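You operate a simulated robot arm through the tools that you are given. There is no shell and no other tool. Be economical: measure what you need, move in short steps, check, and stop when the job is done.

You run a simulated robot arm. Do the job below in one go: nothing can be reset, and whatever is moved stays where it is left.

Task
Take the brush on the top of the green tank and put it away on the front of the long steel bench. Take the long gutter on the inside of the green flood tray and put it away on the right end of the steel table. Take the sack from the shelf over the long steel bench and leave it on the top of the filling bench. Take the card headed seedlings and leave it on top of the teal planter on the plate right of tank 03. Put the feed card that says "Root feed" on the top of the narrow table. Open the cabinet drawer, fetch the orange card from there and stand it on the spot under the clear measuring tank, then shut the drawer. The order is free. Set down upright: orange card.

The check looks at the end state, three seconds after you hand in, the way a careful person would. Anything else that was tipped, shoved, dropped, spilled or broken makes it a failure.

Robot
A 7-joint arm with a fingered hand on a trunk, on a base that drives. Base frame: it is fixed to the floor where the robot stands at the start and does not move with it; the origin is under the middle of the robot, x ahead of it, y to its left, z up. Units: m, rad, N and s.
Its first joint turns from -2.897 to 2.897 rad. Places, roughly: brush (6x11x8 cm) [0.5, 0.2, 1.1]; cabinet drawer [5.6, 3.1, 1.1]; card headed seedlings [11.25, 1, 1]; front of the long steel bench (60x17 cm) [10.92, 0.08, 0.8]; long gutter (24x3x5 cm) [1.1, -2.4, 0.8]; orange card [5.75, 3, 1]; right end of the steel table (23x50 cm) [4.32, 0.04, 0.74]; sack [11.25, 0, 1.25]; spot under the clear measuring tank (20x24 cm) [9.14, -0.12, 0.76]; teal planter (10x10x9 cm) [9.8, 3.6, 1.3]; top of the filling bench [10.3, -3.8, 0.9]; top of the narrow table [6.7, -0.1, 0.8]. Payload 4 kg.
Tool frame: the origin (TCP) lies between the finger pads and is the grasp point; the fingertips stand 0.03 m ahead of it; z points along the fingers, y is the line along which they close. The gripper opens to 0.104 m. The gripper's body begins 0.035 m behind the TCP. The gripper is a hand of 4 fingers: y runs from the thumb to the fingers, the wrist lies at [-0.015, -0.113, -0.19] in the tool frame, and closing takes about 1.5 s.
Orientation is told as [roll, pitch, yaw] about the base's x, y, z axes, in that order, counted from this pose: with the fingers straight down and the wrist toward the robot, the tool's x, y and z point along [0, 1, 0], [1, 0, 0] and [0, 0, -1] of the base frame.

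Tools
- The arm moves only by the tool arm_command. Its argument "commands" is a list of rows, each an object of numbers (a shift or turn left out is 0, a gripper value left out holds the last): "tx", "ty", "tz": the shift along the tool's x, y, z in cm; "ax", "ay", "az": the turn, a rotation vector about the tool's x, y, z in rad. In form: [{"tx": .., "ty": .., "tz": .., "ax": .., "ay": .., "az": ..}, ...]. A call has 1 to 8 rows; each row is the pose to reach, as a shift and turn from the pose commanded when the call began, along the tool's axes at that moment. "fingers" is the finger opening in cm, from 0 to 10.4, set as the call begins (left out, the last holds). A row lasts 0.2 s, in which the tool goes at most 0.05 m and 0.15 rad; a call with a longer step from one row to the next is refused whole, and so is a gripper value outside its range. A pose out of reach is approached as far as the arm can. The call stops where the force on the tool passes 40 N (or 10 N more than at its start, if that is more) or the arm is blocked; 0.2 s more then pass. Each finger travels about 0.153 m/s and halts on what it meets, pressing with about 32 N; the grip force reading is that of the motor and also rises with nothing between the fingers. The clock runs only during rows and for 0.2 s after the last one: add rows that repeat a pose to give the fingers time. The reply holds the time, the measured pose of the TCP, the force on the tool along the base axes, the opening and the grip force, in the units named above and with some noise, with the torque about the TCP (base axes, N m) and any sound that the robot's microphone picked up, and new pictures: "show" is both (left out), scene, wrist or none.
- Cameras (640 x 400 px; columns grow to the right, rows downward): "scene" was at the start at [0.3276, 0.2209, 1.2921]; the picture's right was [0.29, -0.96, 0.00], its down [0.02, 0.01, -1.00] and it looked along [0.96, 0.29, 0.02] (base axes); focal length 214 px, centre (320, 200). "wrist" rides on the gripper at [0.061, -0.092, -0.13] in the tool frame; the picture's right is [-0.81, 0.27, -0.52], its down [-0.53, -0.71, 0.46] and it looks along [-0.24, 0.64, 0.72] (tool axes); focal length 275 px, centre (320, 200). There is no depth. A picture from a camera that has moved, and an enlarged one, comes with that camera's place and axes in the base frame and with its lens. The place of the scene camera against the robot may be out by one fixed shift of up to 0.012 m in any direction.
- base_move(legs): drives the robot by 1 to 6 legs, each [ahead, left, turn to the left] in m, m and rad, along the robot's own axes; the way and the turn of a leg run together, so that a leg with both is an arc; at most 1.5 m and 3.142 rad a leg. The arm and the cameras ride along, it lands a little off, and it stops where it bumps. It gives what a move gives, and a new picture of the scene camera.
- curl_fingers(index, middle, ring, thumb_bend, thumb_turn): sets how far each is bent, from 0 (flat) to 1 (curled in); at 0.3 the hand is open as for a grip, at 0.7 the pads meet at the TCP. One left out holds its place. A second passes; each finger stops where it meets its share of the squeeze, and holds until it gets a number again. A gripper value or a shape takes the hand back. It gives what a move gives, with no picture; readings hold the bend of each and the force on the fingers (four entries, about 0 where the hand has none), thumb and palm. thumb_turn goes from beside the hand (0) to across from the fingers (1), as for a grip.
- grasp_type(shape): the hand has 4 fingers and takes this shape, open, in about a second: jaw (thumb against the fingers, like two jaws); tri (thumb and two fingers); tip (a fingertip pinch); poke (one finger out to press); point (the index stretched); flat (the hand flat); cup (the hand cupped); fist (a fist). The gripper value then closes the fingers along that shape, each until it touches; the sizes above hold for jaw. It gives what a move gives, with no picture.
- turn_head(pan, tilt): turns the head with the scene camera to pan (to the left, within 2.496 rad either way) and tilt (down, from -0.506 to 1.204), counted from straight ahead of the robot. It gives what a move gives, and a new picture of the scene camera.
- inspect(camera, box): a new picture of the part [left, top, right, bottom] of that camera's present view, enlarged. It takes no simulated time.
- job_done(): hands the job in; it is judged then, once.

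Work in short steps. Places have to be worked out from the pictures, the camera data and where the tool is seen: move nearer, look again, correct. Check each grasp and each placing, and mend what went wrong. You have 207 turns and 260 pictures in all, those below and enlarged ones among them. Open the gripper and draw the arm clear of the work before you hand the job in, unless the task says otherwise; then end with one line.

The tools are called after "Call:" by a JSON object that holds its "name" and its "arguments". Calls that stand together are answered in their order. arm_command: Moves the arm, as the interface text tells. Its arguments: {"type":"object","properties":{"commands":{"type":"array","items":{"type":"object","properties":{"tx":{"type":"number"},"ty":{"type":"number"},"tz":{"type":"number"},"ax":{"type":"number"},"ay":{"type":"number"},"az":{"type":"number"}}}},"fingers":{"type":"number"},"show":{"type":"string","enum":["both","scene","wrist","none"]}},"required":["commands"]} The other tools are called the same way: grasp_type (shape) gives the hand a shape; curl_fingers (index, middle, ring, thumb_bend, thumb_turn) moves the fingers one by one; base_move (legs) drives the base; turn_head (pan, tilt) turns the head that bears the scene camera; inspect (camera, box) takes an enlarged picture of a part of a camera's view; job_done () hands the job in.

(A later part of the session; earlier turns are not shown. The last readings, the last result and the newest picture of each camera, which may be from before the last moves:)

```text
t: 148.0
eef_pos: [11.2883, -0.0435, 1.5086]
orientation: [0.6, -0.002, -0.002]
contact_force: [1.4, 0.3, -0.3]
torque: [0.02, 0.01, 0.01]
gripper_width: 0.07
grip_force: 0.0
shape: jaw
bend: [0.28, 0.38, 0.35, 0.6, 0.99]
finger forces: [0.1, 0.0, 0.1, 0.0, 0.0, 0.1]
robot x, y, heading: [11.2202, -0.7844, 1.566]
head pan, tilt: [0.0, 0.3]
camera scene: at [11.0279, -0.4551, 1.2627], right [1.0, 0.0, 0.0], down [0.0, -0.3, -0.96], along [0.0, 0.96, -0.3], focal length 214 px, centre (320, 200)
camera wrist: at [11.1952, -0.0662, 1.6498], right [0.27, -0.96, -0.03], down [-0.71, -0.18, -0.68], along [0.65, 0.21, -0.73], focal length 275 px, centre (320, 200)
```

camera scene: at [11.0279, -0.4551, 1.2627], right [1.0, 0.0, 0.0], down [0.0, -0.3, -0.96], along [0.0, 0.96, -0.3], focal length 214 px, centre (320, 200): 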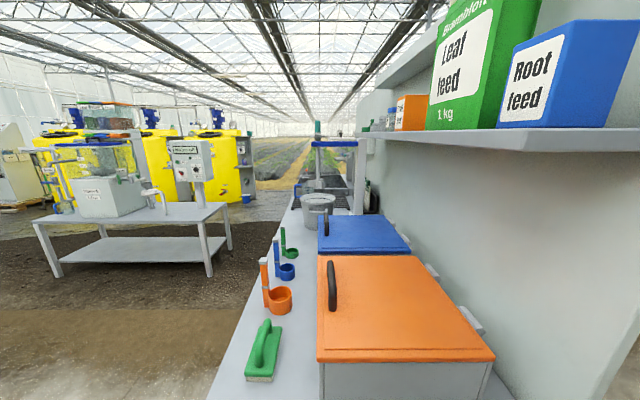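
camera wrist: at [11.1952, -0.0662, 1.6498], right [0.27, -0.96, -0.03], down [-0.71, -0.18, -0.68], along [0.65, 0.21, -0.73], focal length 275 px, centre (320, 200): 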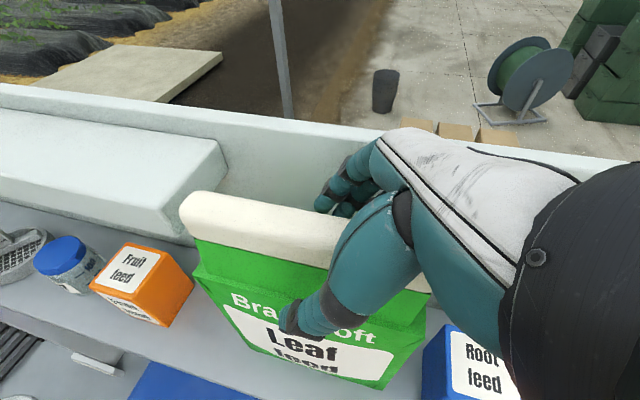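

The fingers straddle the strip, with the thumb in front and three fingers behind. I close.

Call:
{"name": "arm_command", "arguments": {"commands": [{"tz": 0}, {"tz": 0}, {"tz": 0}, {"tz": 0}, {"tz": 0}, {"tz": 0}, {"tz": 0}, {"tz": 0}], "fingers": 0, "show": "wrist"}}

```text
t: 149.8
eef_pos: [11.2891, -0.0433, 1.5083]
orientation: [0.601, -0.001, -0.001]
contact_force: [0.6, 1.3, 2.6]
torque: [0.12, -0.18, 0.07]
gripper_width: 0.0243
grip_force: 32.4
shape: jaw
bend: [0.74, 0.55, 0.53, 0.74, 1.0]
finger forces: [15.9, 8.7, 3.9, 0.1, 28.3, 0.1]
robot x, y, heading: [11.2255, -0.7839, 1.567]
head pan, tilt: [0.0, 0.3]
camera wrist: at [11.1952, -0.0662, 1.6501], right [0.27, -0.96, -0.03], down [-0.71, -0.18, -0.68], along [0.65, 0.21, -0.73], focal length 275 px, centre (320, 200)
```

wrist: 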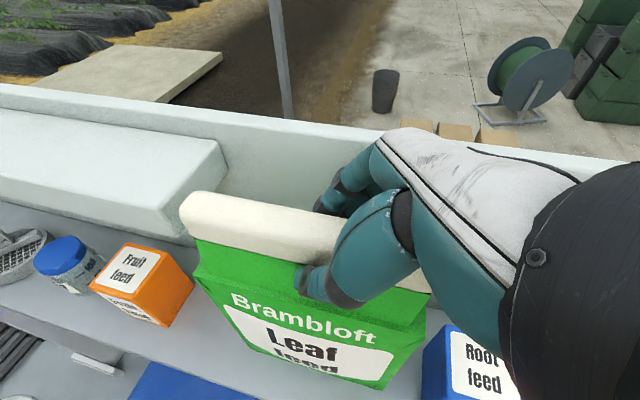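

It is gripped at 2.4 cm. I lift straight up 10 cm.

Call:
{"name": "arm_command", "arguments": {"commands": [{"tx": 0.8, "tz": -1.2}, {"tx": 1.7, "tz": -2.5}, {"tx": 2.8, "tz": -4.1}, {"tx": 4.2, "tz": -6.2}, {"tx": 5.6, "tz": -8.2}, {"tx": 5.6, "tz": -8.2}]}}

```text
t: 151.2
eef_pos: [11.2947, -0.0442, 1.5969]
orientation: [0.599, -0.001, -0.002]
contact_force: [0.3, -0.1, -9.2]
torque: [-0.07, 0.08, 0.01]
gripper_width: 0.0237
grip_force: 31.6
shape: jaw
bend: [0.74, 0.55, 0.54, 0.74, 1.0]
finger forces: [17.1, 8.3, 3.9, 0.0, 27.1, 0.0]
out of reach, approached as far as the arm can: row 5, 6
robot x, y, heading: [11.2284, -0.785, 1.567]
head pan, tilt: [0.0, 0.3]
camera scene: at [11.0279, -0.4549, 1.2626], right [1.0, 0.0, 0.0], down [0.0, -0.3, -0.96], along [0.0, 0.96, -0.3], focal length 214 px, centre (320, 200)
camera wrist: at [11.2021, -0.0671, 1.739], right [0.27, -0.96, -0.03], down [-0.71, -0.18, -0.68], along [0.65, 0.21, -0.73], focal length 275 px, centre (320, 200)
```

scene: 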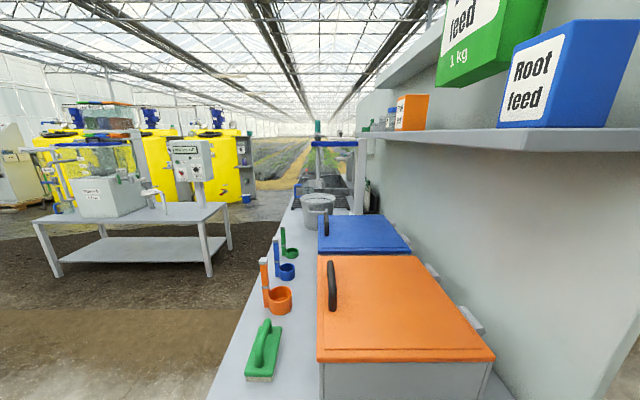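
wrist: 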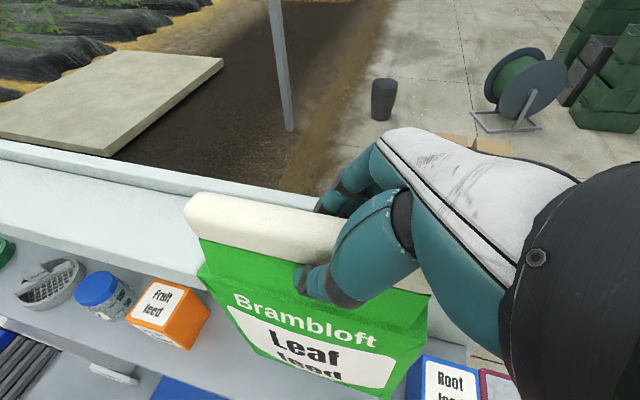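

The sack hangs upright and weighs about 1 kg. I move it 12.5 cm towards the front, clear of the Root card, and then back the base away.

Call:
{"name": "arm_command", "arguments": {"commands": [{"ty": -3}, {"ty": -6}, {"ty": -9}, {"ty": -12.5}, {"ty": -12.5}], "show": "wrist"}}

```text
t: 152.4
eef_pos: [11.1845, -0.0414, 1.5661]
orientation: [0.603, -0.001, -0.001]
contact_force: [-0.5, -0.8, -9.6]
torque: [-0.19, -0.08, -0.01]
gripper_width: 0.0225
grip_force: 31.9
shape: jaw
bend: [0.74, 0.57, 0.6, 0.76, 0.99]
finger forces: [16.7, 8.5, 4.9, 0.1, 30.2, 0.0]
out of reach, approached as far as the arm can: row 1, 2, 3, 4, 5
robot x, y, heading: [11.2236, -0.7851, 1.567]
head pan, tilt: [0.0, 0.3]
camera wrist: at [11.0918, -0.0643, 1.7085], right [0.27, -0.96, -0.03], down [-0.71, -0.18, -0.68], along [0.65, 0.21, -0.73], focal length 275 px, centre (320, 200)
```

wrist: 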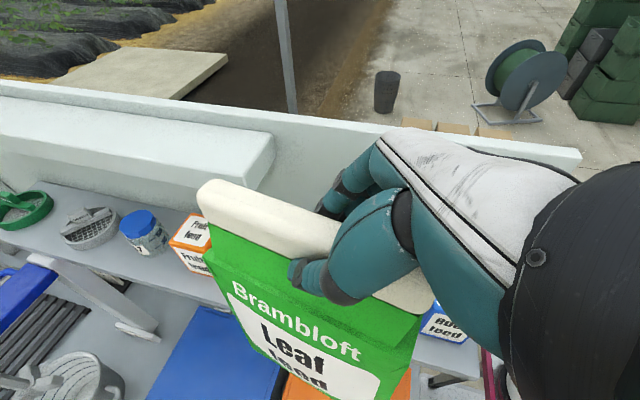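

The sack turned slightly in the grip but is held. I move 3 cm further forward for margin and then back the base off.

Call:
{"name": "arm_command", "arguments": {"commands": [{"ty": -2}, {"ty": -4}, {"ty": -4}], "show": "scene"}}

```text
t: 153.2
eef_pos: [11.1462, -0.0437, 1.5506]
orientation: [0.604, -0.002, -0.001]
contact_force: [0.5, -0.9, -9.8]
torque: [-0.26, -0.16, 0.0]
gripper_width: 0.0225
grip_force: 32.2
shape: jaw
bend: [0.74, 0.57, 0.59, 0.76, 1.0]
finger forces: [16.1, 9.1, 5.5, 0.0, 30.1, 0.1]
out of reach, approached as far as the arm can: row 1, 2, 3
robot x, y, heading: [11.2247, -0.7856, 1.567]
head pan, tilt: [0.0, 0.3]
camera scene: at [11.0279, -0.4547, 1.2625], right [1.0, 0.0, 0.0], down [0.0, -0.3, -0.96], along [0.0, 0.96, -0.3], focal length 214 px, centre (320, 200)
```

scene: 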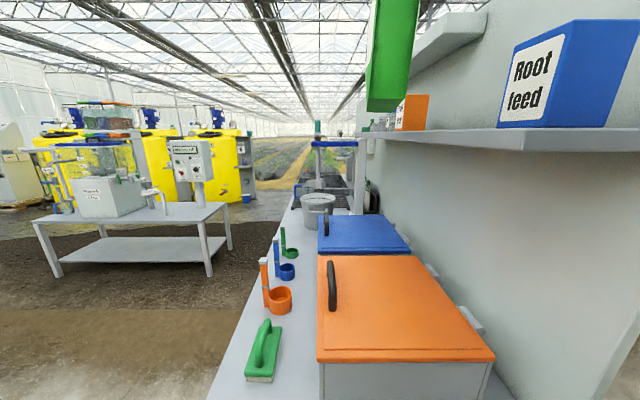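

The sack is clear of everything. I back off 0.45 m and look towards the filling bench behind me on the left.

Call:
{"name": "base_move", "arguments": {"legs": [[-0.45, 0, 0]]}}

Call:
{"name": "turn_head", "arguments": {"pan": 2.3, "tilt": 0.25}}

```text
t: 156.0
eef_pos: [11.1451, -0.4954, 1.552]
orientation: [0.604, -0.001, -0.001]
contact_force: [0.2, 0.0, -10.2]
torque: [-0.2, -0.06, 0.02]
gripper_width: 0.0226
grip_force: 32.2
shape: jaw
bend: [0.74, 0.57, 0.59, 0.76, 1.0]
finger forces: [16.9, 8.3, 4.5, 0.0, 30.1, 0.1]
robot x, y, heading: [11.2232, -1.2351, 1.573]
head pan, tilt: [0.0, 0.3]
camera scene: at [11.0264, -0.9073, 1.2626], right [1.0, 0.0, 0.0], down [0.0, -0.3, -0.96], along [0.0, 0.96, -0.3], focal length 214 px, centre (320, 200)
```

scene: 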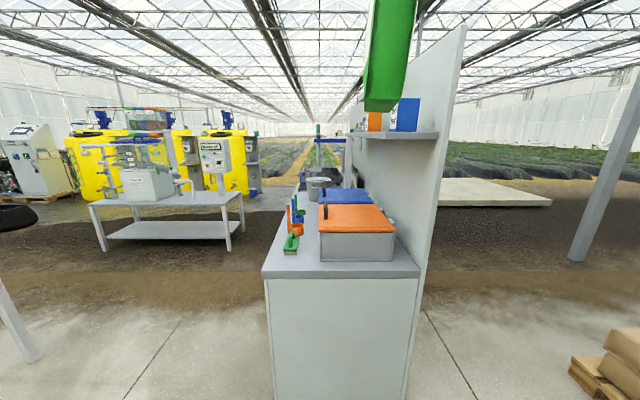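

```text
t: 158.1
eef_pos: [11.1448, -0.4959, 1.5508]
orientation: [0.6, -0.003, -0.002]
contact_force: [0.1, 0.9, -10.1]
torque: [-0.18, -0.01, -0.01]
gripper_width: 0.0224
grip_force: 32.1
shape: jaw
bend: [0.74, 0.57, 0.59, 0.76, 1.0]
finger forces: [16.9, 8.4, 4.5, 0.0, 30.0, 0.0]
robot x, y, heading: [11.2234, -1.2391, 1.569]
head pan, tilt: [2.3, 0.25]
camera scene: at [10.9562, -1.0626, 1.2673], right [-0.66, 0.75, 0.0], down [0.18, 0.16, -0.97], along [-0.73, -0.64, -0.25], focal length 214 px, centre (320, 200)
```

scene: 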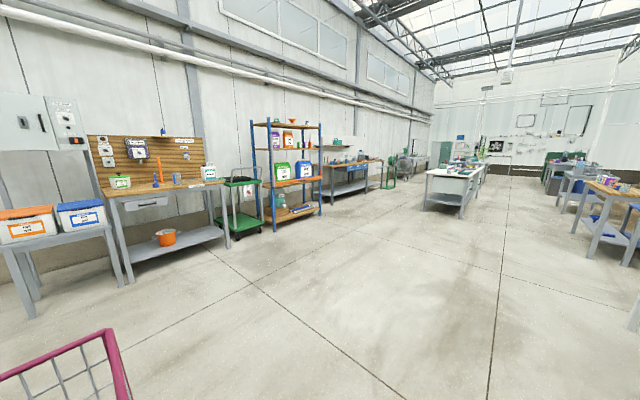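

The bench with the pegboard, around x 9.9–10.8, y ≈ −3.8, must be the filling bench. I enlarge it.

Call:
{"name": "inspect", "arguments": {"camera": "scene", "box": [0, 110, 240, 260]}}

```text
2.67 times, centred on (120, 185) of scene
camera zoom: at [10.9562, -1.0626, 1.2673], right [-0.66, 0.75, 0.0], down [0.18, 0.16, -0.97], along [-0.73, -0.64, -0.25], focal length 572 px, centre (853, 240)
```

zoom: 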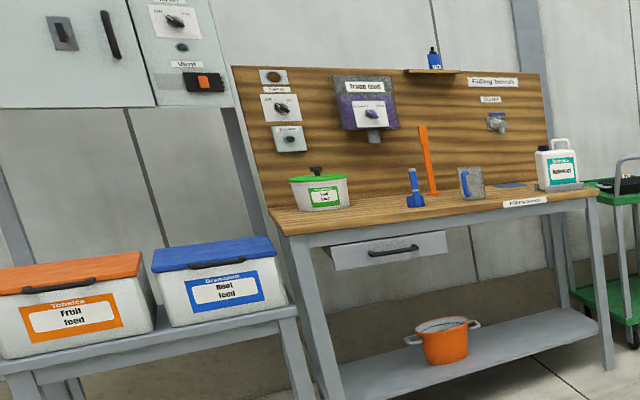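

The label "Filling bench" confirms it. I back off, turn round to face the far wall, and shift towards it, keeping the sack clear.

Call:
{"name": "base_move", "arguments": {"legs": [[-0.6, 0, 0], [0, 0, 1.57], [0, 0, 1.57], [0, -0.7, 0]]}}

Call:
{"name": "turn_head", "arguments": {"pan": 0.0, "tilt": 0.35}}

```text
t: 172.5
eef_pos: [10.592, -2.5595, 1.5522]
orientation: [0.602, -0.002, 3.118]
contact_force: [-0.4, -0.8, -10.3]
torque: [0.18, 0.05, 0.02]
gripper_width: 0.0226
grip_force: 32.1
shape: jaw
bend: [0.74, 0.57, 0.59, 0.76, 1.0]
finger forces: [17.3, 8.0, 4.4, 0.0, 29.3, 0.1]
robot x, y, heading: [10.5317, -1.8132, -1.597]
head pan, tilt: [2.3, 0.25]
camera scene: at [10.7984, -2.0061, 1.2673], right [0.65, -0.76, 0.0], down [-0.19, -0.16, -0.97], along [0.74, 0.63, -0.25], focal length 214 px, centre (320, 200)
```

scene: 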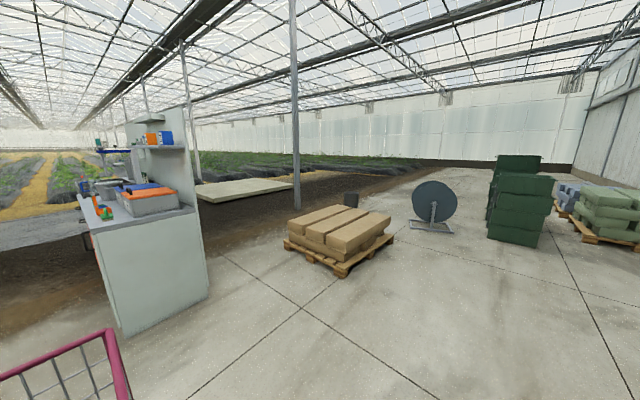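

```text
t: 174.6
eef_pos: [10.5926, -2.5596, 1.5512]
orientation: [0.601, -0.002, 3.117]
contact_force: [-0.1, -0.2, -9.2]
torque: [0.17, 0.05, -0.03]
gripper_width: 0.0225
grip_force: 31.9
shape: jaw
bend: [0.74, 0.57, 0.59, 0.76, 1.0]
finger forces: [17.3, 7.8, 4.3, 0.0, 29.5, 0.0]
robot x, y, heading: [10.5312, -1.8148, -1.6]
head pan, tilt: [0.0, 0.351]
camera scene: at [10.7246, -2.1595, 1.2578], right [-1.0, 0.03, 0.0], down [0.01, 0.34, -0.94], along [-0.03, -0.94, -0.34], focal length 214 px, centre (320, 200)
```

scene: 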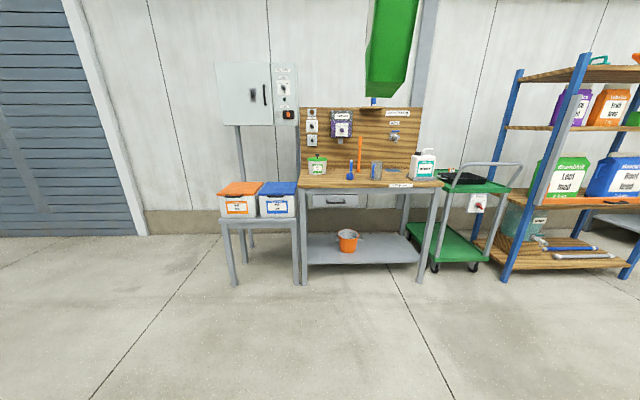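

I see free space at the front left of the bench top, before the pot: x ≈ 10.5–10.8, y ≈ −3.6 to −3.9. I turn the hand about the vertical so that it faces the bench with the wrist towards me.

Call:
{"name": "arm_command", "arguments": {"commands": [{"tx": -2, "tz": -1.4, "ax": 0.079, "az": -0.115}, {"tx": -4, "tz": -2.8, "ax": 0.158, "az": -0.23}, {"tx": -6, "tz": -4.2, "ax": 0.237, "az": -0.346}, {"tx": -8, "tz": -5.6, "ax": 0.316, "az": -0.461}, {"tx": -10, "tz": -7, "ax": 0.395, "az": -0.577}, {"tx": -12, "tz": -8.4, "ax": 0.474, "az": -0.692}, {"tx": -12.4, "tz": -8.5, "ax": 0.554, "az": -0.808}, {"tx": -12.4, "tz": -8.5, "ax": 0.633, "az": -0.924}], "show": "none"}}

```text
t: 176.4
eef_pos: [10.5981, -2.4062, 1.5509]
orientation: [0.6, -0.003, -2.046]
contact_force: [0.9, 0.2, -10.1]
torque: [0.09, 0.24, 0.02]
gripper_width: 0.0227
grip_force: 31.8
shape: jaw
bend: [0.74, 0.57, 0.59, 0.76, 1.0]
finger forces: [17.3, 8.0, 4.8, 0.1, 30.0, 0.0]
robot x, y, heading: [10.5322, -1.8168, -1.598]
head pan, tilt: [0.0, 0.351]
```

The rotation works. I finish the last 0.45 rad and look.

Call:
{"name": "arm_command", "arguments": {"commands": [{"ax": 0.084, "az": -0.123}, {"ax": 0.168, "az": -0.246}, {"ax": 0.252, "az": -0.37}, {"ax": 0.252, "az": -0.37}]}}

```text
t: 177.4
eef_pos: [10.5991, -2.408, 1.5504]
orientation: [0.599, -0.002, -1.596]
contact_force: [0.6, -0.6, -10.1]
torque: [-0.03, 0.19, 0.0]
gripper_width: 0.0225
grip_force: 31.8
shape: jaw
bend: [0.74, 0.57, 0.59, 0.76, 1.0]
finger forces: [17.6, 8.3, 4.5, 0.0, 30.0, 0.0]
robot x, y, heading: [10.5347, -1.8123, -1.6]
head pan, tilt: [0.0, 0.351]
camera scene: at [10.7245, -2.1593, 1.2579], right [-1.0, 0.03, 0.0], down [0.01, 0.34, -0.94], along [-0.03, -0.94, -0.34], focal length 214 px, centre (320, 200)
camera wrist: at [10.5763, -2.3153, 1.6929], right [-0.97, -0.25, -0.03], down [-0.16, 0.72, -0.68], along [0.19, -0.65, -0.73], focal length 275 px, centre (320, 200)
```

scene: 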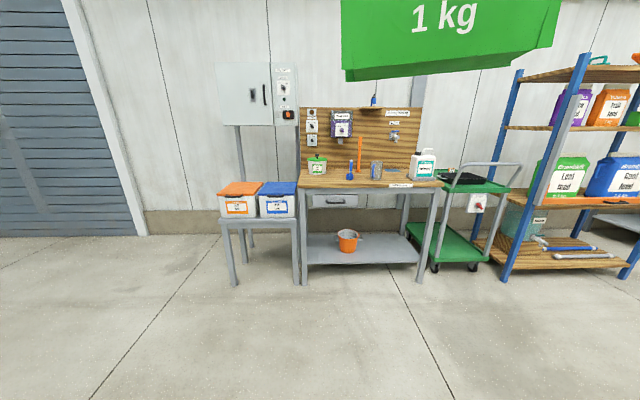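
wrist: 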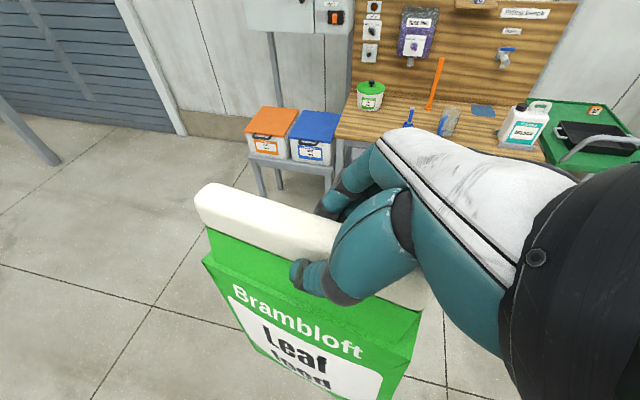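

The sack hangs a few degrees low on the left side, which I will correct when setting it down. I drive up to the bench.

Call:
{"name": "base_move", "arguments": {"legs": [[0.6, 0, 0.025], [0.5, 0.03, 0]]}}

Call:
{"name": "turn_head", "arguments": {"pan": -0.1, "tilt": 0.6}}

```text
t: 183.3
eef_pos: [10.613, -3.5082, 1.5516]
orientation: [0.597, -0.004, -1.592]
contact_force: [0.0, -1.1, -9.4]
torque: [-0.08, 0.19, 0.0]
gripper_width: 0.0227
grip_force: 32.6
shape: jaw
bend: [0.74, 0.57, 0.59, 0.76, 1.0]
finger forces: [17.6, 8.1, 4.7, 0.1, 29.9, 0.0]
robot x, y, heading: [10.543, -2.9189, -1.59]
head pan, tilt: [0.0, 0.351]
camera scene: at [10.738, -3.2602, 1.2579], right [-1.0, 0.02, 0.0], down [0.01, 0.34, -0.94], along [-0.02, -0.94, -0.34], focal length 214 px, centre (320, 200)
```

scene: 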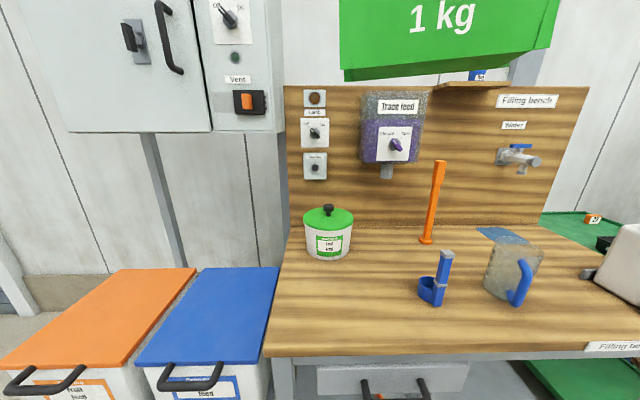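

```text
t: 184.1
eef_pos: [10.6126, -3.509, 1.5507]
orientation: [0.597, -0.004, -1.592]
contact_force: [-0.5, 0.5, -9.6]
torque: [-0.05, 0.14, -0.04]
gripper_width: 0.0223
grip_force: 32.6
shape: jaw
bend: [0.74, 0.57, 0.59, 0.76, 1.0]
finger forces: [17.7, 8.1, 4.4, 0.0, 29.9, 0.1]
robot x, y, heading: [10.5431, -2.916, -1.595]
head pan, tilt: [-0.099, 0.6]
camera scene: at [10.7294, -3.2548, 1.2352], right [-0.99, 0.12, 0.0], down [0.07, 0.56, -0.83], along [-0.1, -0.82, -0.56], focal length 214 px, centre (320, 200)
```

scene: 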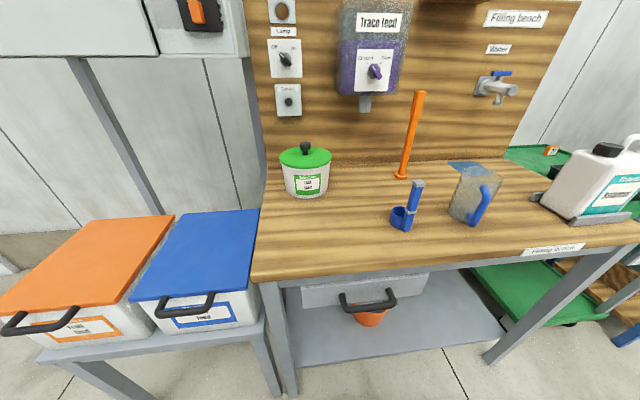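

I tilt up a little to measure how far the sack leans.

Call:
{"name": "turn_head", "arguments": {"pan": -0.1, "tilt": 0.0}}

```text
t: 185.1
eef_pos: [10.6129, -3.5089, 1.5517]
orientation: [0.597, -0.004, -1.591]
contact_force: [0.3, 0.3, -10.2]
torque: [-0.02, 0.15, -0.02]
gripper_width: 0.0228
grip_force: 31.9
shape: jaw
bend: [0.74, 0.57, 0.59, 0.76, 1.0]
finger forces: [17.6, 8.1, 4.5, 0.0, 30.0, 0.0]
robot x, y, heading: [10.5429, -2.9202, -1.589]
head pan, tilt: [-0.099, 0.0]
camera scene: at [10.7291, -3.2564, 1.2902], right [-0.99, 0.12, 0.0], down [0.0, 0.0, -1.0], along [-0.12, -0.99, 0.0], focal length 214 px, centre (320, 200)
```

scene: 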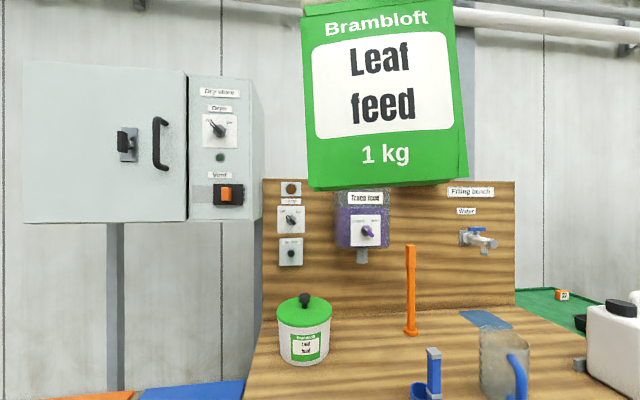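

It leans about 0.06 rad. I level it, move forward over the free patch, and start down.

Call:
{"name": "arm_command", "arguments": {"commands": [{"ty": 4.5, "tx": 0.5, "tz": 0.4, "ay": 0.03}, {"ty": 9, "tx": 1, "tz": 0.8, "ay": 0.06}, {"ty": 13.5, "tx": 1.8, "tz": 1.3, "ay": 0.06}, {"ty": 18, "tx": 2.5, "tz": 1.7, "ay": 0.06}, {"ty": 18, "tx": 0, "tz": 5.3, "ay": 0.06}, {"ty": 18, "tx": -2.5, "tz": 9, "ay": 0.06}, {"ty": 18, "tx": -5, "tz": 12.6, "ay": 0.06}], "show": "none"}}

Call:
{"name": "turn_head", "arguments": {"pan": -0.1, "tilt": 0.45}}

```text
t: 186.7
eef_pos: [10.6406, -3.6891, 1.4188]
orientation: [0.658, -0.006, -1.593]
contact_force: [-0.7, -1.2, -9.2]
torque: [-0.1, 0.18, -0.04]
gripper_width: 0.0223
grip_force: 31.9
shape: jaw
bend: [0.74, 0.56, 0.56, 0.75, 1.0]
finger forces: [16.5, 8.9, 4.3, 0.0, 28.9, 0.0]
robot x, y, heading: [10.5436, -2.9158, -1.589]
head pan, tilt: [-0.099, 0.0]
```

```text
t: 187.6
eef_pos: [10.6398, -3.6891, 1.4192]
orientation: [0.658, -0.003, -1.593]
contact_force: [0.4, -0.7, -9.1]
torque: [-0.05, 0.15, 0.0]
gripper_width: 0.0223
grip_force: 31.6
shape: jaw
bend: [0.74, 0.56, 0.57, 0.75, 1.0]
finger forces: [16.6, 8.5, 4.1, 0.0, 29.0, 0.0]
robot x, y, heading: [10.5421, -2.9166, -1.595]
head pan, tilt: [-0.099, 0.45]
camera scene: at [10.7289, -3.2584, 1.2487], right [-0.99, 0.12, 0.0], down [0.05, 0.43, -0.9], along [-0.11, -0.89, -0.43], focal length 214 px, centre (320, 200)
```

scene: 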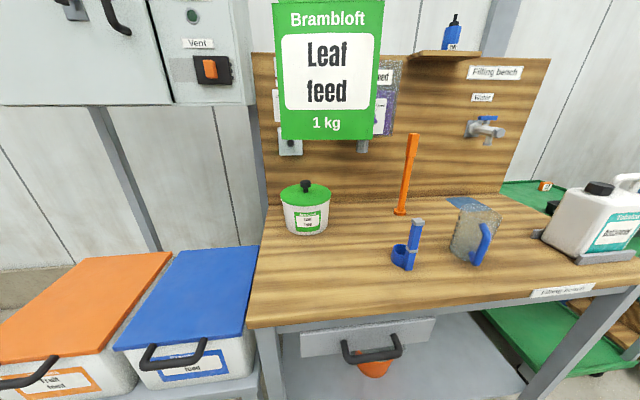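

It hangs level over the free patch, its bottom near z ≈ 1.18. I lower it 28 cm.

Call:
{"name": "arm_command", "arguments": {"commands": [{"tx": -2.5, "tz": 3.2}, {"tx": -5, "tz": 6.4}, {"tx": -7.5, "tz": 9.6}, {"tx": -10, "tz": 12.8}, {"tx": -12.5, "tz": 16}, {"tx": -15, "tz": 19.2}, {"tx": -17, "tz": 22}, {"tx": -17, "tz": 22}]}}

```text
t: 189.4
eef_pos: [10.6401, -3.694, 1.1405]
orientation: [0.658, -0.002, -1.591]
contact_force: [-0.6, -0.1, -10.2]
torque: [0.03, 0.23, -0.01]
gripper_width: 0.0223
grip_force: 31.9
shape: jaw
bend: [0.74, 0.56, 0.57, 0.75, 1.0]
finger forces: [16.3, 8.2, 4.3, 0.0, 28.5, 0.0]
robot x, y, heading: [10.5413, -2.9168, -1.594]
head pan, tilt: [-0.099, 0.45]
camera scene: at [10.7289, -3.2584, 1.2486], right [-0.99, 0.12, 0.0], down [0.05, 0.43, -0.9], along [-0.11, -0.89, -0.44], focal length 214 px, centre (320, 200)
camera wrist: at [10.6103, -3.6006, 1.2817], right [-0.96, -0.26, -0.09], down [-0.13, 0.71, -0.69], along [0.24, -0.65, -0.72], focal length 275 px, centre (320, 200)
```

scene: 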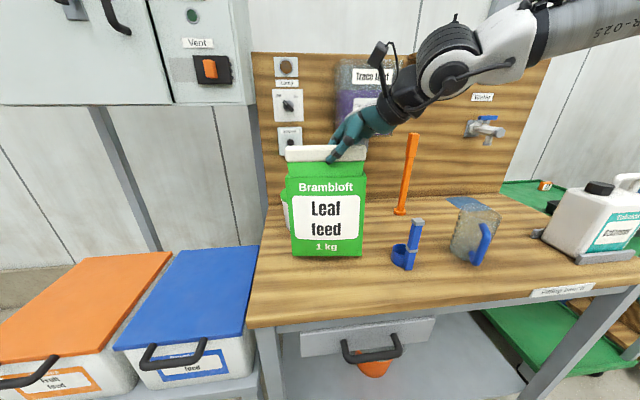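
wrist: 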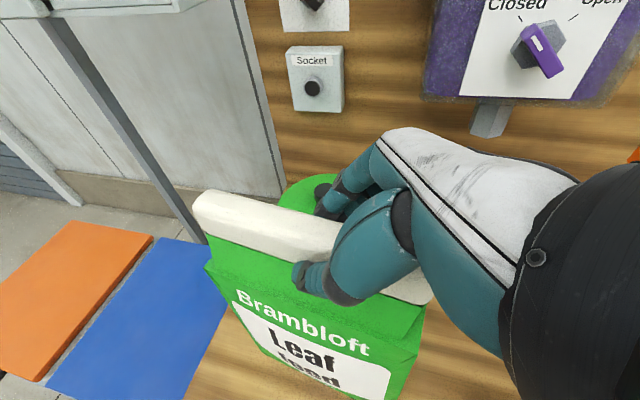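

It is near the bench and well placed. I lower in small steps until contact.

Call:
{"name": "arm_command", "arguments": {"commands": [{"tx": -0.6, "tz": 0.8}, {"tx": -1.2, "tz": 1.6}, {"tx": -1.8, "tz": 2.4}, {"tx": -2.4, "tz": 3.2}, {"tx": -3.0, "tz": 4.0}, {"tx": -3.6, "tz": 4.8}], "show": "scene"}}

```text
t: 190.5
eef_pos: [10.642, -3.6928, 1.1077]
orientation: [0.665, -0.015, -1.589]
contact_force: [-6.2, 5.3, 22.3]
torque: [-0.01, -0.23, 0.22]
gripper_width: 0.0263
grip_force: 31.7
shape: jaw
bend: [0.74, 0.57, 0.59, 0.76, 0.99]
finger forces: [17.8, 7.7, 3.5, 0.0, 36.0, 0.0]
robot x, y, heading: [10.543, -2.9185, -1.594]
head pan, tilt: [-0.099, 0.45]
stopped in row 5: the force on the tool passed its limit at 49 N (the readings are from after the stop); the commanded pose is now the measured one
camera scene: at [10.7282, -3.257, 1.2491], right [-0.99, 0.12, 0.0], down [0.05, 0.43, -0.9], along [-0.11, -0.89, -0.43], focal length 214 px, centre (320, 200)
```

scene: 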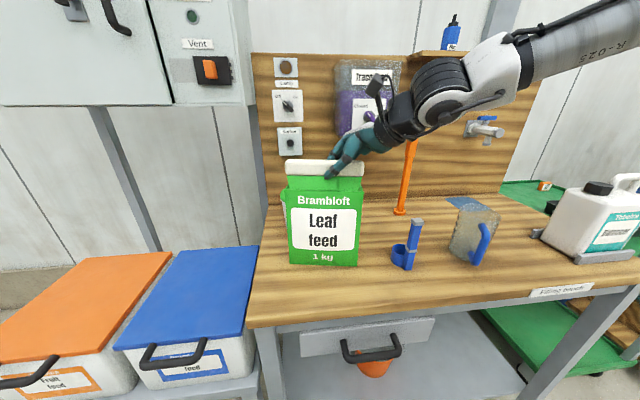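

Contact is made and the sack stands. I ease up 3 mm and open partly to release.

Call:
{"name": "arm_command", "arguments": {"commands": [{"tx": 0.2, "tz": -0.25}, {"tx": 0.2, "tz": -0.25}, {"tx": 0.2, "tz": -0.25}, {"tx": 0.2, "tz": -0.25}, {"tx": 0.2, "tz": -0.25}], "fingers": 8, "show": "both"}}

```text
t: 191.7
eef_pos: [10.6415, -3.6944, 1.108]
orientation: [0.666, -0.012, -1.592]
contact_force: [-0.1, 1.2, 0.0]
torque: [0.0, -0.02, 0.01]
gripper_width: 0.0797
grip_force: 0.1
shape: jaw
bend: [0.27, 0.35, 0.32, 0.53, 0.99]
finger forces: [0.0, 0.0, 0.0, 0.0, 0.0, 0.0]
robot x, y, heading: [10.541, -2.9169, -1.593]
head pan, tilt: [-0.099, 0.45]
camera scene: at [10.7287, -3.2581, 1.2487], right [-0.99, 0.12, 0.0], down [0.05, 0.43, -0.9], along [-0.11, -0.89, -0.44], focal length 214 px, centre (320, 200)
camera wrist: at [10.6101, -3.5998, 1.2473], right [-0.96, -0.26, -0.09], down [-0.12, 0.71, -0.7], along [0.24, -0.66, -0.71], focal length 275 px, centre (320, 200)
```

scene: 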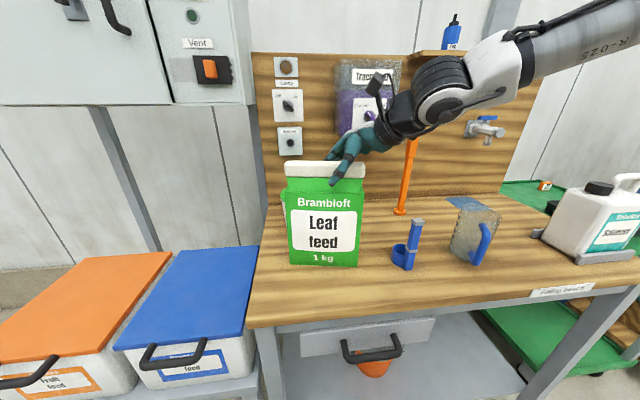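
wrist: 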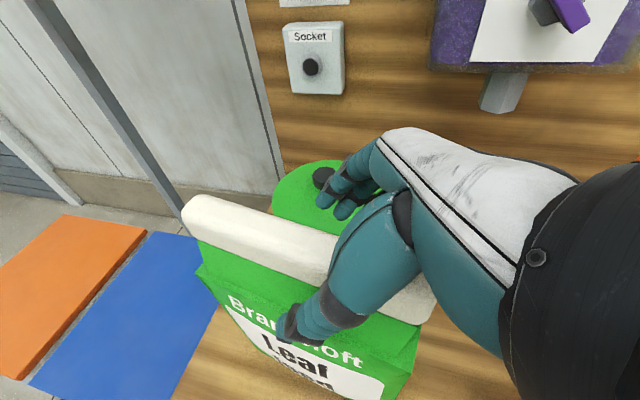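

The sack is released and standing. I withdraw straight up and then back.

Call:
{"name": "arm_command", "arguments": {"commands": [{"tx": 1.5, "tz": -2}, {"tx": 3.6, "tz": -4.8}, {"tx": 6, "tz": -8}, {"tx": 8.5, "tz": -11.2}, {"tx": 11, "tz": -14.4}, {"tx": 11, "tz": -14.4, "ty": -4.5}, {"tx": 11, "tz": -14.4, "ty": -9}, {"tx": 11, "tz": -14.4, "ty": -13.5}], "show": "scene"}}

```text
t: 193.5
eef_pos: [10.6403, -3.5562, 1.2867]
orientation: [0.664, -0.011, -1.591]
contact_force: [-0.5, -0.7, 0.2]
torque: [-0.01, 0.02, -0.01]
gripper_width: 0.0798
grip_force: 0.0
shape: jaw
bend: [0.27, 0.35, 0.32, 0.53, 0.99]
finger forces: [0.0, 0.0, 0.1, 0.0, 0.0, 0.0]
robot x, y, heading: [10.5418, -2.9199, -1.594]
head pan, tilt: [-0.099, 0.45]
camera scene: at [10.7287, -3.2583, 1.2487], right [-0.99, 0.12, 0.0], down [0.05, 0.43, -0.9], along [-0.11, -0.89, -0.44], focal length 214 px, centre (320, 200)
```

scene: 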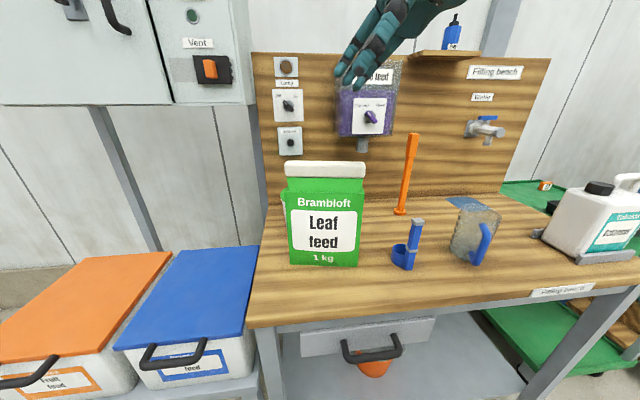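

The sack stands fine. Next is the "Seedlings" card on the steel bench. I straighten the hand and drive back to the bench front, facing +x.

Call:
{"name": "arm_command", "arguments": {"commands": [{"ay": -0.15, "ty": -3}, {"ay": -0.3, "ty": -6}, {"ay": -0.45, "ty": -9}, {"ay": -0.6, "ty": -11}, {"ay": -0.664, "ax": 0.01, "ty": -12}], "fingers": 10.4, "show": "none"}}

Call:
{"name": "base_move", "arguments": {"legs": [[-1.2, 0, 0], [0, 0, 1.59], [-0.45, 0, 0], [0, 1.5, 0], [0, 0.6, 0]]}}

```text
t: 194.7
eef_pos: [10.6433, -3.4367, 1.2874]
orientation: [-0.003, -0.004, -1.587]
contact_force: [-0.8, -1.0, 0.1]
torque: [-0.03, 0.01, -0.04]
gripper_width: 0.1036
grip_force: 0.1
shape: jaw
bend: [0.3, 0.3, 0.3, 0.3, 0.98]
finger forces: [0.1, 0.1, 0.0, 0.0, 0.1, 0.0]
robot x, y, heading: [10.5404, -2.9193, -1.594]
head pan, tilt: [-0.099, 0.45]
```

```text
t: 217.2
eef_pos: [10.5608, 0.5228, 1.2862]
orientation: [-0.001, -0.003, 0.032]
contact_force: [-0.3, 0.6, 0.2]
torque: [-0.03, -0.04, 0.0]
gripper_width: 0.1038
grip_force: 0.1
shape: jaw
bend: [0.3, 0.3, 0.3, 0.3, 0.98]
finger forces: [0.0, 0.0, 0.0, 0.1, 0.1, 0.0]
robot x, y, heading: [10.049, 0.3977, 0.031]
head pan, tilt: [-0.099, 0.45]
camera scene: at [10.3753, 0.592, 1.2487], right [-0.07, -1.0, 0.0], down [-0.43, 0.03, -0.9], along [0.9, -0.06, -0.44], focal length 214 px, centre (320, 200)
```

scene: 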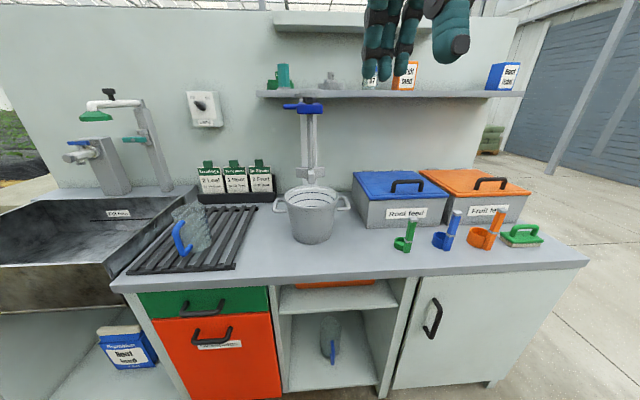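

The three green-headed cards stand in a black holder at the back of the bench. I enlarge them.

Call:
{"name": "inspect", "arguments": {"camera": "scene", "box": [170, 130, 300, 230]}}

```text
4.00 times, centred on (235, 180) of scene
camera zoom: at [10.3753, 0.592, 1.2487], right [-0.07, -1.0, 0.0], down [-0.43, 0.03, -0.9], along [0.9, -0.06, -0.44], focal length 858 px, centre (660, 280)
```

zoom: 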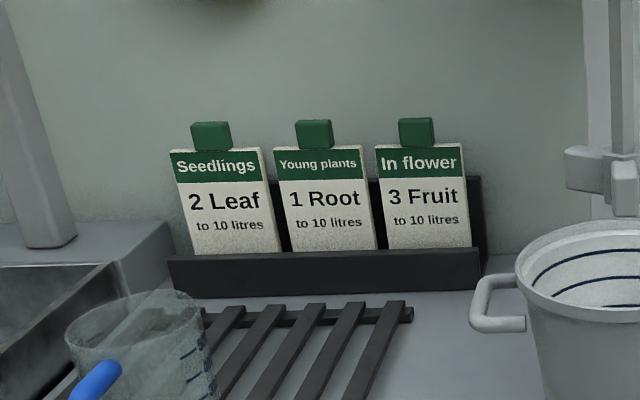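

The tab of the "Seedlings" card is near (11.25, 0.99, 1.0). I drive closer so that it lies ahead of the arm.

Call:
{"name": "base_move", "arguments": {"legs": [[0, 0.36, -0.031], [0.26, 0, 0]]}}

Call:
{"name": "turn_head", "arguments": {"pan": 0.1, "tilt": 0.35}}

```text
t: 220.9
eef_pos: [10.8143, 0.8655, 1.2869]
orientation: [0.0, -0.001, 0.007]
contact_force: [-0.5, -0.2, 0.4]
torque: [0.01, 0.0, -0.03]
gripper_width: 0.1036
grip_force: 0.0
shape: jaw
bend: [0.3, 0.3, 0.3, 0.3, 0.98]
finger forces: [0.0, 0.0, 0.0, 0.1, 0.0, 0.0]
robot x, y, heading: [10.301, 0.7518, 0.005]
head pan, tilt: [-0.099, 0.45]
camera scene: at [10.6306, 0.9389, 1.2487], right [-0.1, -1.0, 0.0], down [-0.43, 0.04, -0.9], along [0.9, -0.09, -0.44], focal length 214 px, centre (320, 200)
```

scene: 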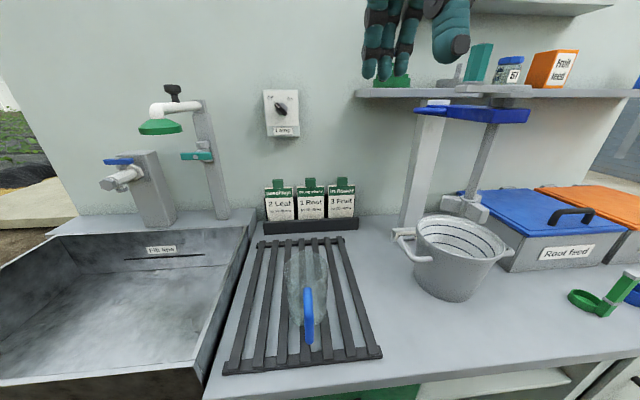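

```text
t: 221.7
eef_pos: [10.8145, 0.8642, 1.287]
orientation: [0.0, -0.001, 0.005]
contact_force: [0.5, 0.8, -0.2]
torque: [0.0, 0.01, 0.03]
gripper_width: 0.1039
grip_force: 0.0
shape: jaw
bend: [0.3, 0.3, 0.3, 0.3, 0.98]
finger forces: [0.0, 0.0, 0.0, 0.0, 0.0, 0.1]
robot x, y, heading: [10.3002, 0.7532, 0.004]
head pan, tilt: [0.099, 0.351]
camera scene: at [10.6318, 0.9572, 1.2579], right [0.1, -0.99, 0.0], down [-0.34, -0.04, -0.94], along [0.93, 0.1, -0.34], focal length 214 px, centre (320, 200)
```

scene: 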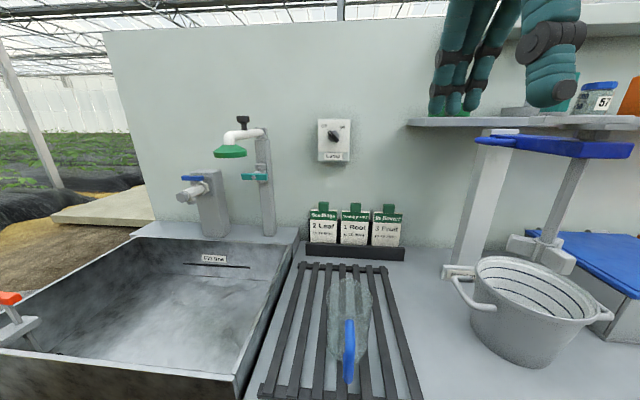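

The card tab is close to the back panel, near (11.32, 1.02, 0.98), so I should grip its sides (closing along y) with the hand tilted forward. I check the clearance on my left before shifting.

Call:
{"name": "turn_head", "arguments": {"pan": 2.0, "tilt": 0.7}}

```text
t: 223.5
eef_pos: [10.8135, 0.8643, 1.2878]
orientation: [0.0, -0.003, 0.007]
contact_force: [-0.6, 1.1, -0.1]
torque: [0.03, 0.0, 0.01]
gripper_width: 0.1039
grip_force: 0.0
shape: jaw
bend: [0.3, 0.3, 0.3, 0.3, 0.98]
finger forces: [0.1, 0.0, 0.0, 0.1, 0.0, 0.1]
robot x, y, heading: [10.2948, 0.7544, 0.004]
head pan, tilt: [2.0, 0.7]
camera scene: at [10.5035, 1.0248, 1.2266], right [0.91, 0.42, 0.0], down [0.27, -0.58, -0.77], along [-0.32, 0.69, -0.64], focal length 214 px, centre (320, 200)
```

scene: 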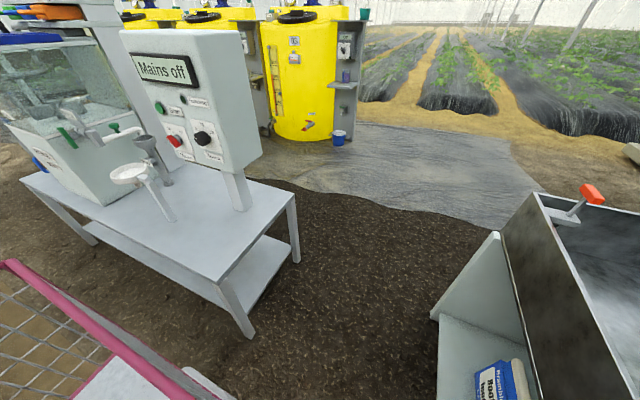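

There is little room on my left (the dosing table is at y ≥ 1.15), so I stay here. I bring the hand nearer to look at the cards from above.

Call:
{"name": "turn_head", "arguments": {"pan": 0.1, "tilt": 0.35}}

Call:
{"name": "arm_command", "arguments": {"commands": [{"ty": 4, "tx": 1}, {"ty": 8, "tx": 3}, {"ty": 12, "tx": 6}, {"ty": 16, "tx": 9}, {"ty": 20, "tx": 12}, {"ty": 24, "tx": 13.5}, {"ty": 26, "tx": 13.5}, {"ty": 26, "tx": 13.5}]}}

```text
t: 225.4
eef_pos: [10.8142, 0.865, 1.287]
orientation: [0.001, 0.0, 0.007]
contact_force: [0.3, 0.0, -1.1]
torque: [-0.01, -0.02, -0.02]
gripper_width: 0.1037
grip_force: 0.0
shape: jaw
bend: [0.3, 0.3, 0.3, 0.3, 0.98]
finger forces: [0.1, 0.0, 0.1, 0.0, 0.0, 0.1]
robot x, y, heading: [10.2982, 0.7513, 0.001]
head pan, tilt: [0.099, 0.351]
camera scene: at [10.6317, 0.9574, 1.2579], right [0.1, -0.99, 0.0], down [-0.34, -0.04, -0.94], along [0.93, 0.1, -0.34], focal length 214 px, centre (320, 200)
```

scene: 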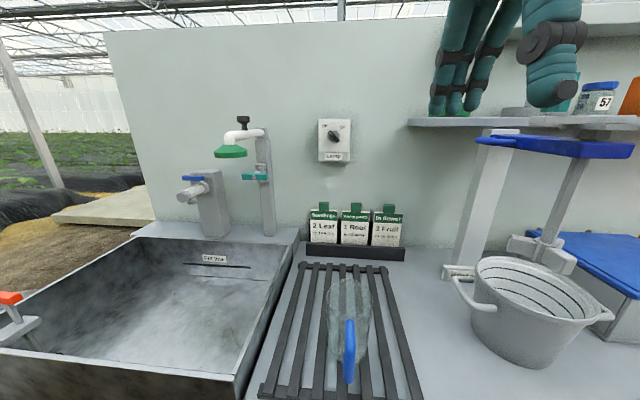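

```text
t: 227.2
eef_pos: [11.0734, 1.0011, 1.2887]
orientation: [-0.001, -0.001, 0.005]
contact_force: [0.8, 0.4, 0.2]
torque: [0.0, -0.03, 0.0]
gripper_width: 0.1037
grip_force: 0.1
shape: jaw
bend: [0.3, 0.3, 0.3, 0.3, 0.98]
finger forces: [0.0, 0.0, 0.0, 0.0, 0.0, 0.1]
robot x, y, heading: [10.2995, 0.7513, -0.001]
head pan, tilt: [0.099, 0.351]
camera scene: at [10.6317, 0.9574, 1.2579], right [0.1, -0.99, 0.0], down [-0.34, -0.04, -0.94], along [0.93, 0.1, -0.34], focal length 214 px, centre (320, 200)
camera wrist: at [10.9809, 1.0615, 1.4179], right [0.28, -0.81, 0.52], down [-0.71, -0.54, -0.46], along [0.65, -0.24, -0.72], focal length 275 px, centre (320, 200)
```

scene: 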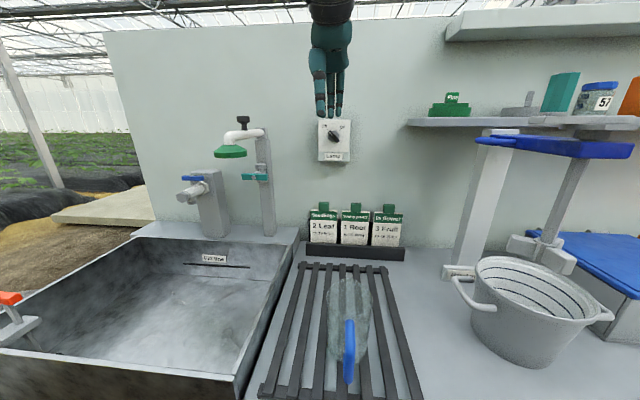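
wrist: 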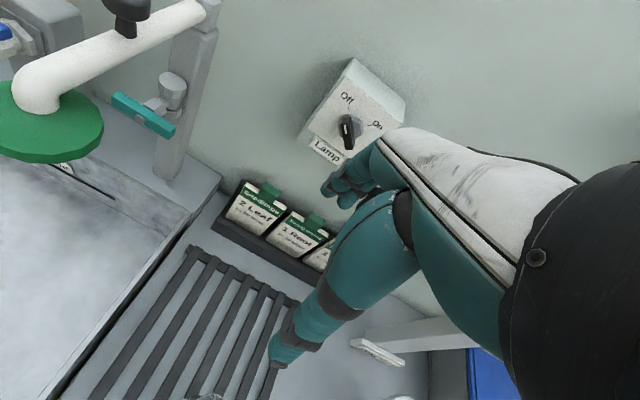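

Call:
{"name": "inspect", "arguments": {"camera": "wrist", "box": [200, 150, 340, 280]}}

```text
3.08 times, centred on (270, 215) of wrist
camera zoom: at [10.9809, 1.0615, 1.4179], right [0.28, -0.81, 0.52], down [-0.71, -0.54, -0.46], along [0.65, -0.24, -0.72], focal length 847 px, centre (474, 154)
```

zoom: 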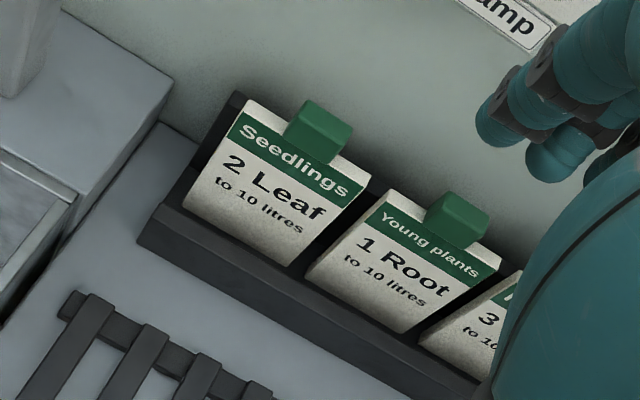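

The tab centre is at about (11.312, 1.02, 0.99) and the wall at x ≈ 11.39, so closing along x with a 6 cm opening fits. I move 4 cm forward and roll the hand 0.8 rad to gain reach.

Call:
{"name": "base_move", "arguments": {"legs": [[0.04, 0, 0]]}}

Call:
{"name": "arm_command", "arguments": {"commands": [{"ay": 0.13}, {"ay": 0.26}, {"ay": 0.4}, {"ay": 0.54}, {"ay": 0.67}, {"ay": 0.8}, {"ay": 0.8}], "fingers": 6}}

```text
t: 228.1
eef_pos: [11.1133, 1.0009, 1.2877]
orientation: [0.001, -0.002, 0.006]
contact_force: [0.1, -0.2, -0.9]
torque: [-0.01, 0.03, -0.01]
gripper_width: 0.1039
grip_force: 0.0
shape: jaw
bend: [0.3, 0.3, 0.3, 0.3, 0.98]
finger forces: [0.1, 0.0, 0.0, 0.0, 0.0, 0.0]
robot x, y, heading: [10.337, 0.7523, 0.003]
head pan, tilt: [0.099, 0.351]
camera scene: at [10.6721, 0.9576, 1.2579], right [0.1, -0.99, 0.0], down [-0.34, -0.04, -0.94], along [0.93, 0.1, -0.34], focal length 214 px, centre (320, 200)
```

scene: 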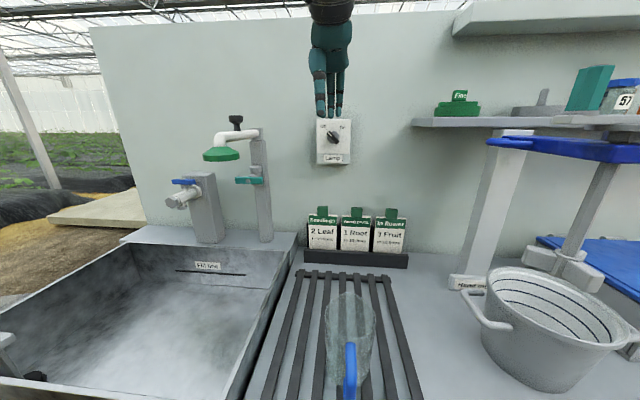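

```text
t: 229.7
eef_pos: [11.1146, 1.0006, 1.2873]
orientation: [0.803, -0.003, 0.006]
contact_force: [-0.6, 0.3, -0.4]
torque: [-0.02, -0.03, 0.0]
gripper_width: 0.0604
grip_force: 0.0
shape: jaw
bend: [0.74, 0.41, 0.38, 0.66, 1.0]
finger forces: [0.1, 0.0, 0.0, 0.0, 0.0, 0.1]
robot x, y, heading: [10.3355, 0.7498, 0.003]
head pan, tilt: [0.099, 0.351]
camera scene: at [10.6721, 0.9574, 1.2579], right [0.1, -0.99, 0.0], down [-0.34, -0.04, -0.94], along [0.93, 0.1, -0.34], focal length 214 px, centre (320, 200)
camera wrist: at [11.0217, 0.9492, 1.4217], right [0.28, -0.93, -0.22], down [-0.71, -0.05, -0.7], along [0.64, 0.36, -0.68], focal length 275 px, centre (320, 200)
```

scene: 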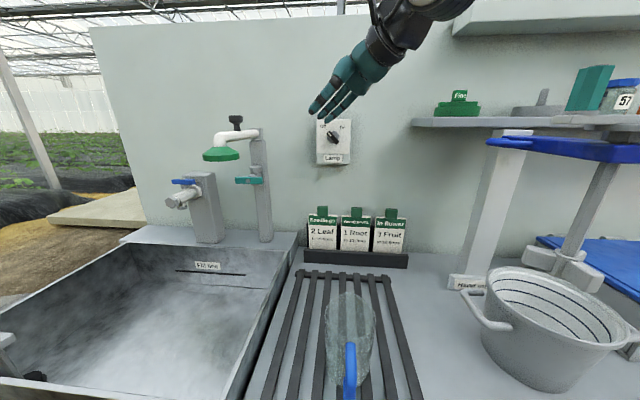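
wrist: 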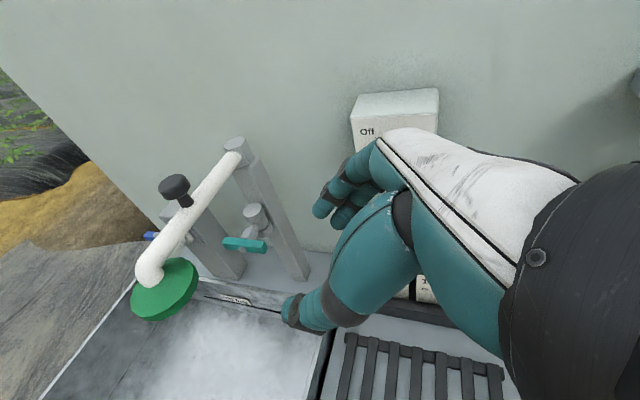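

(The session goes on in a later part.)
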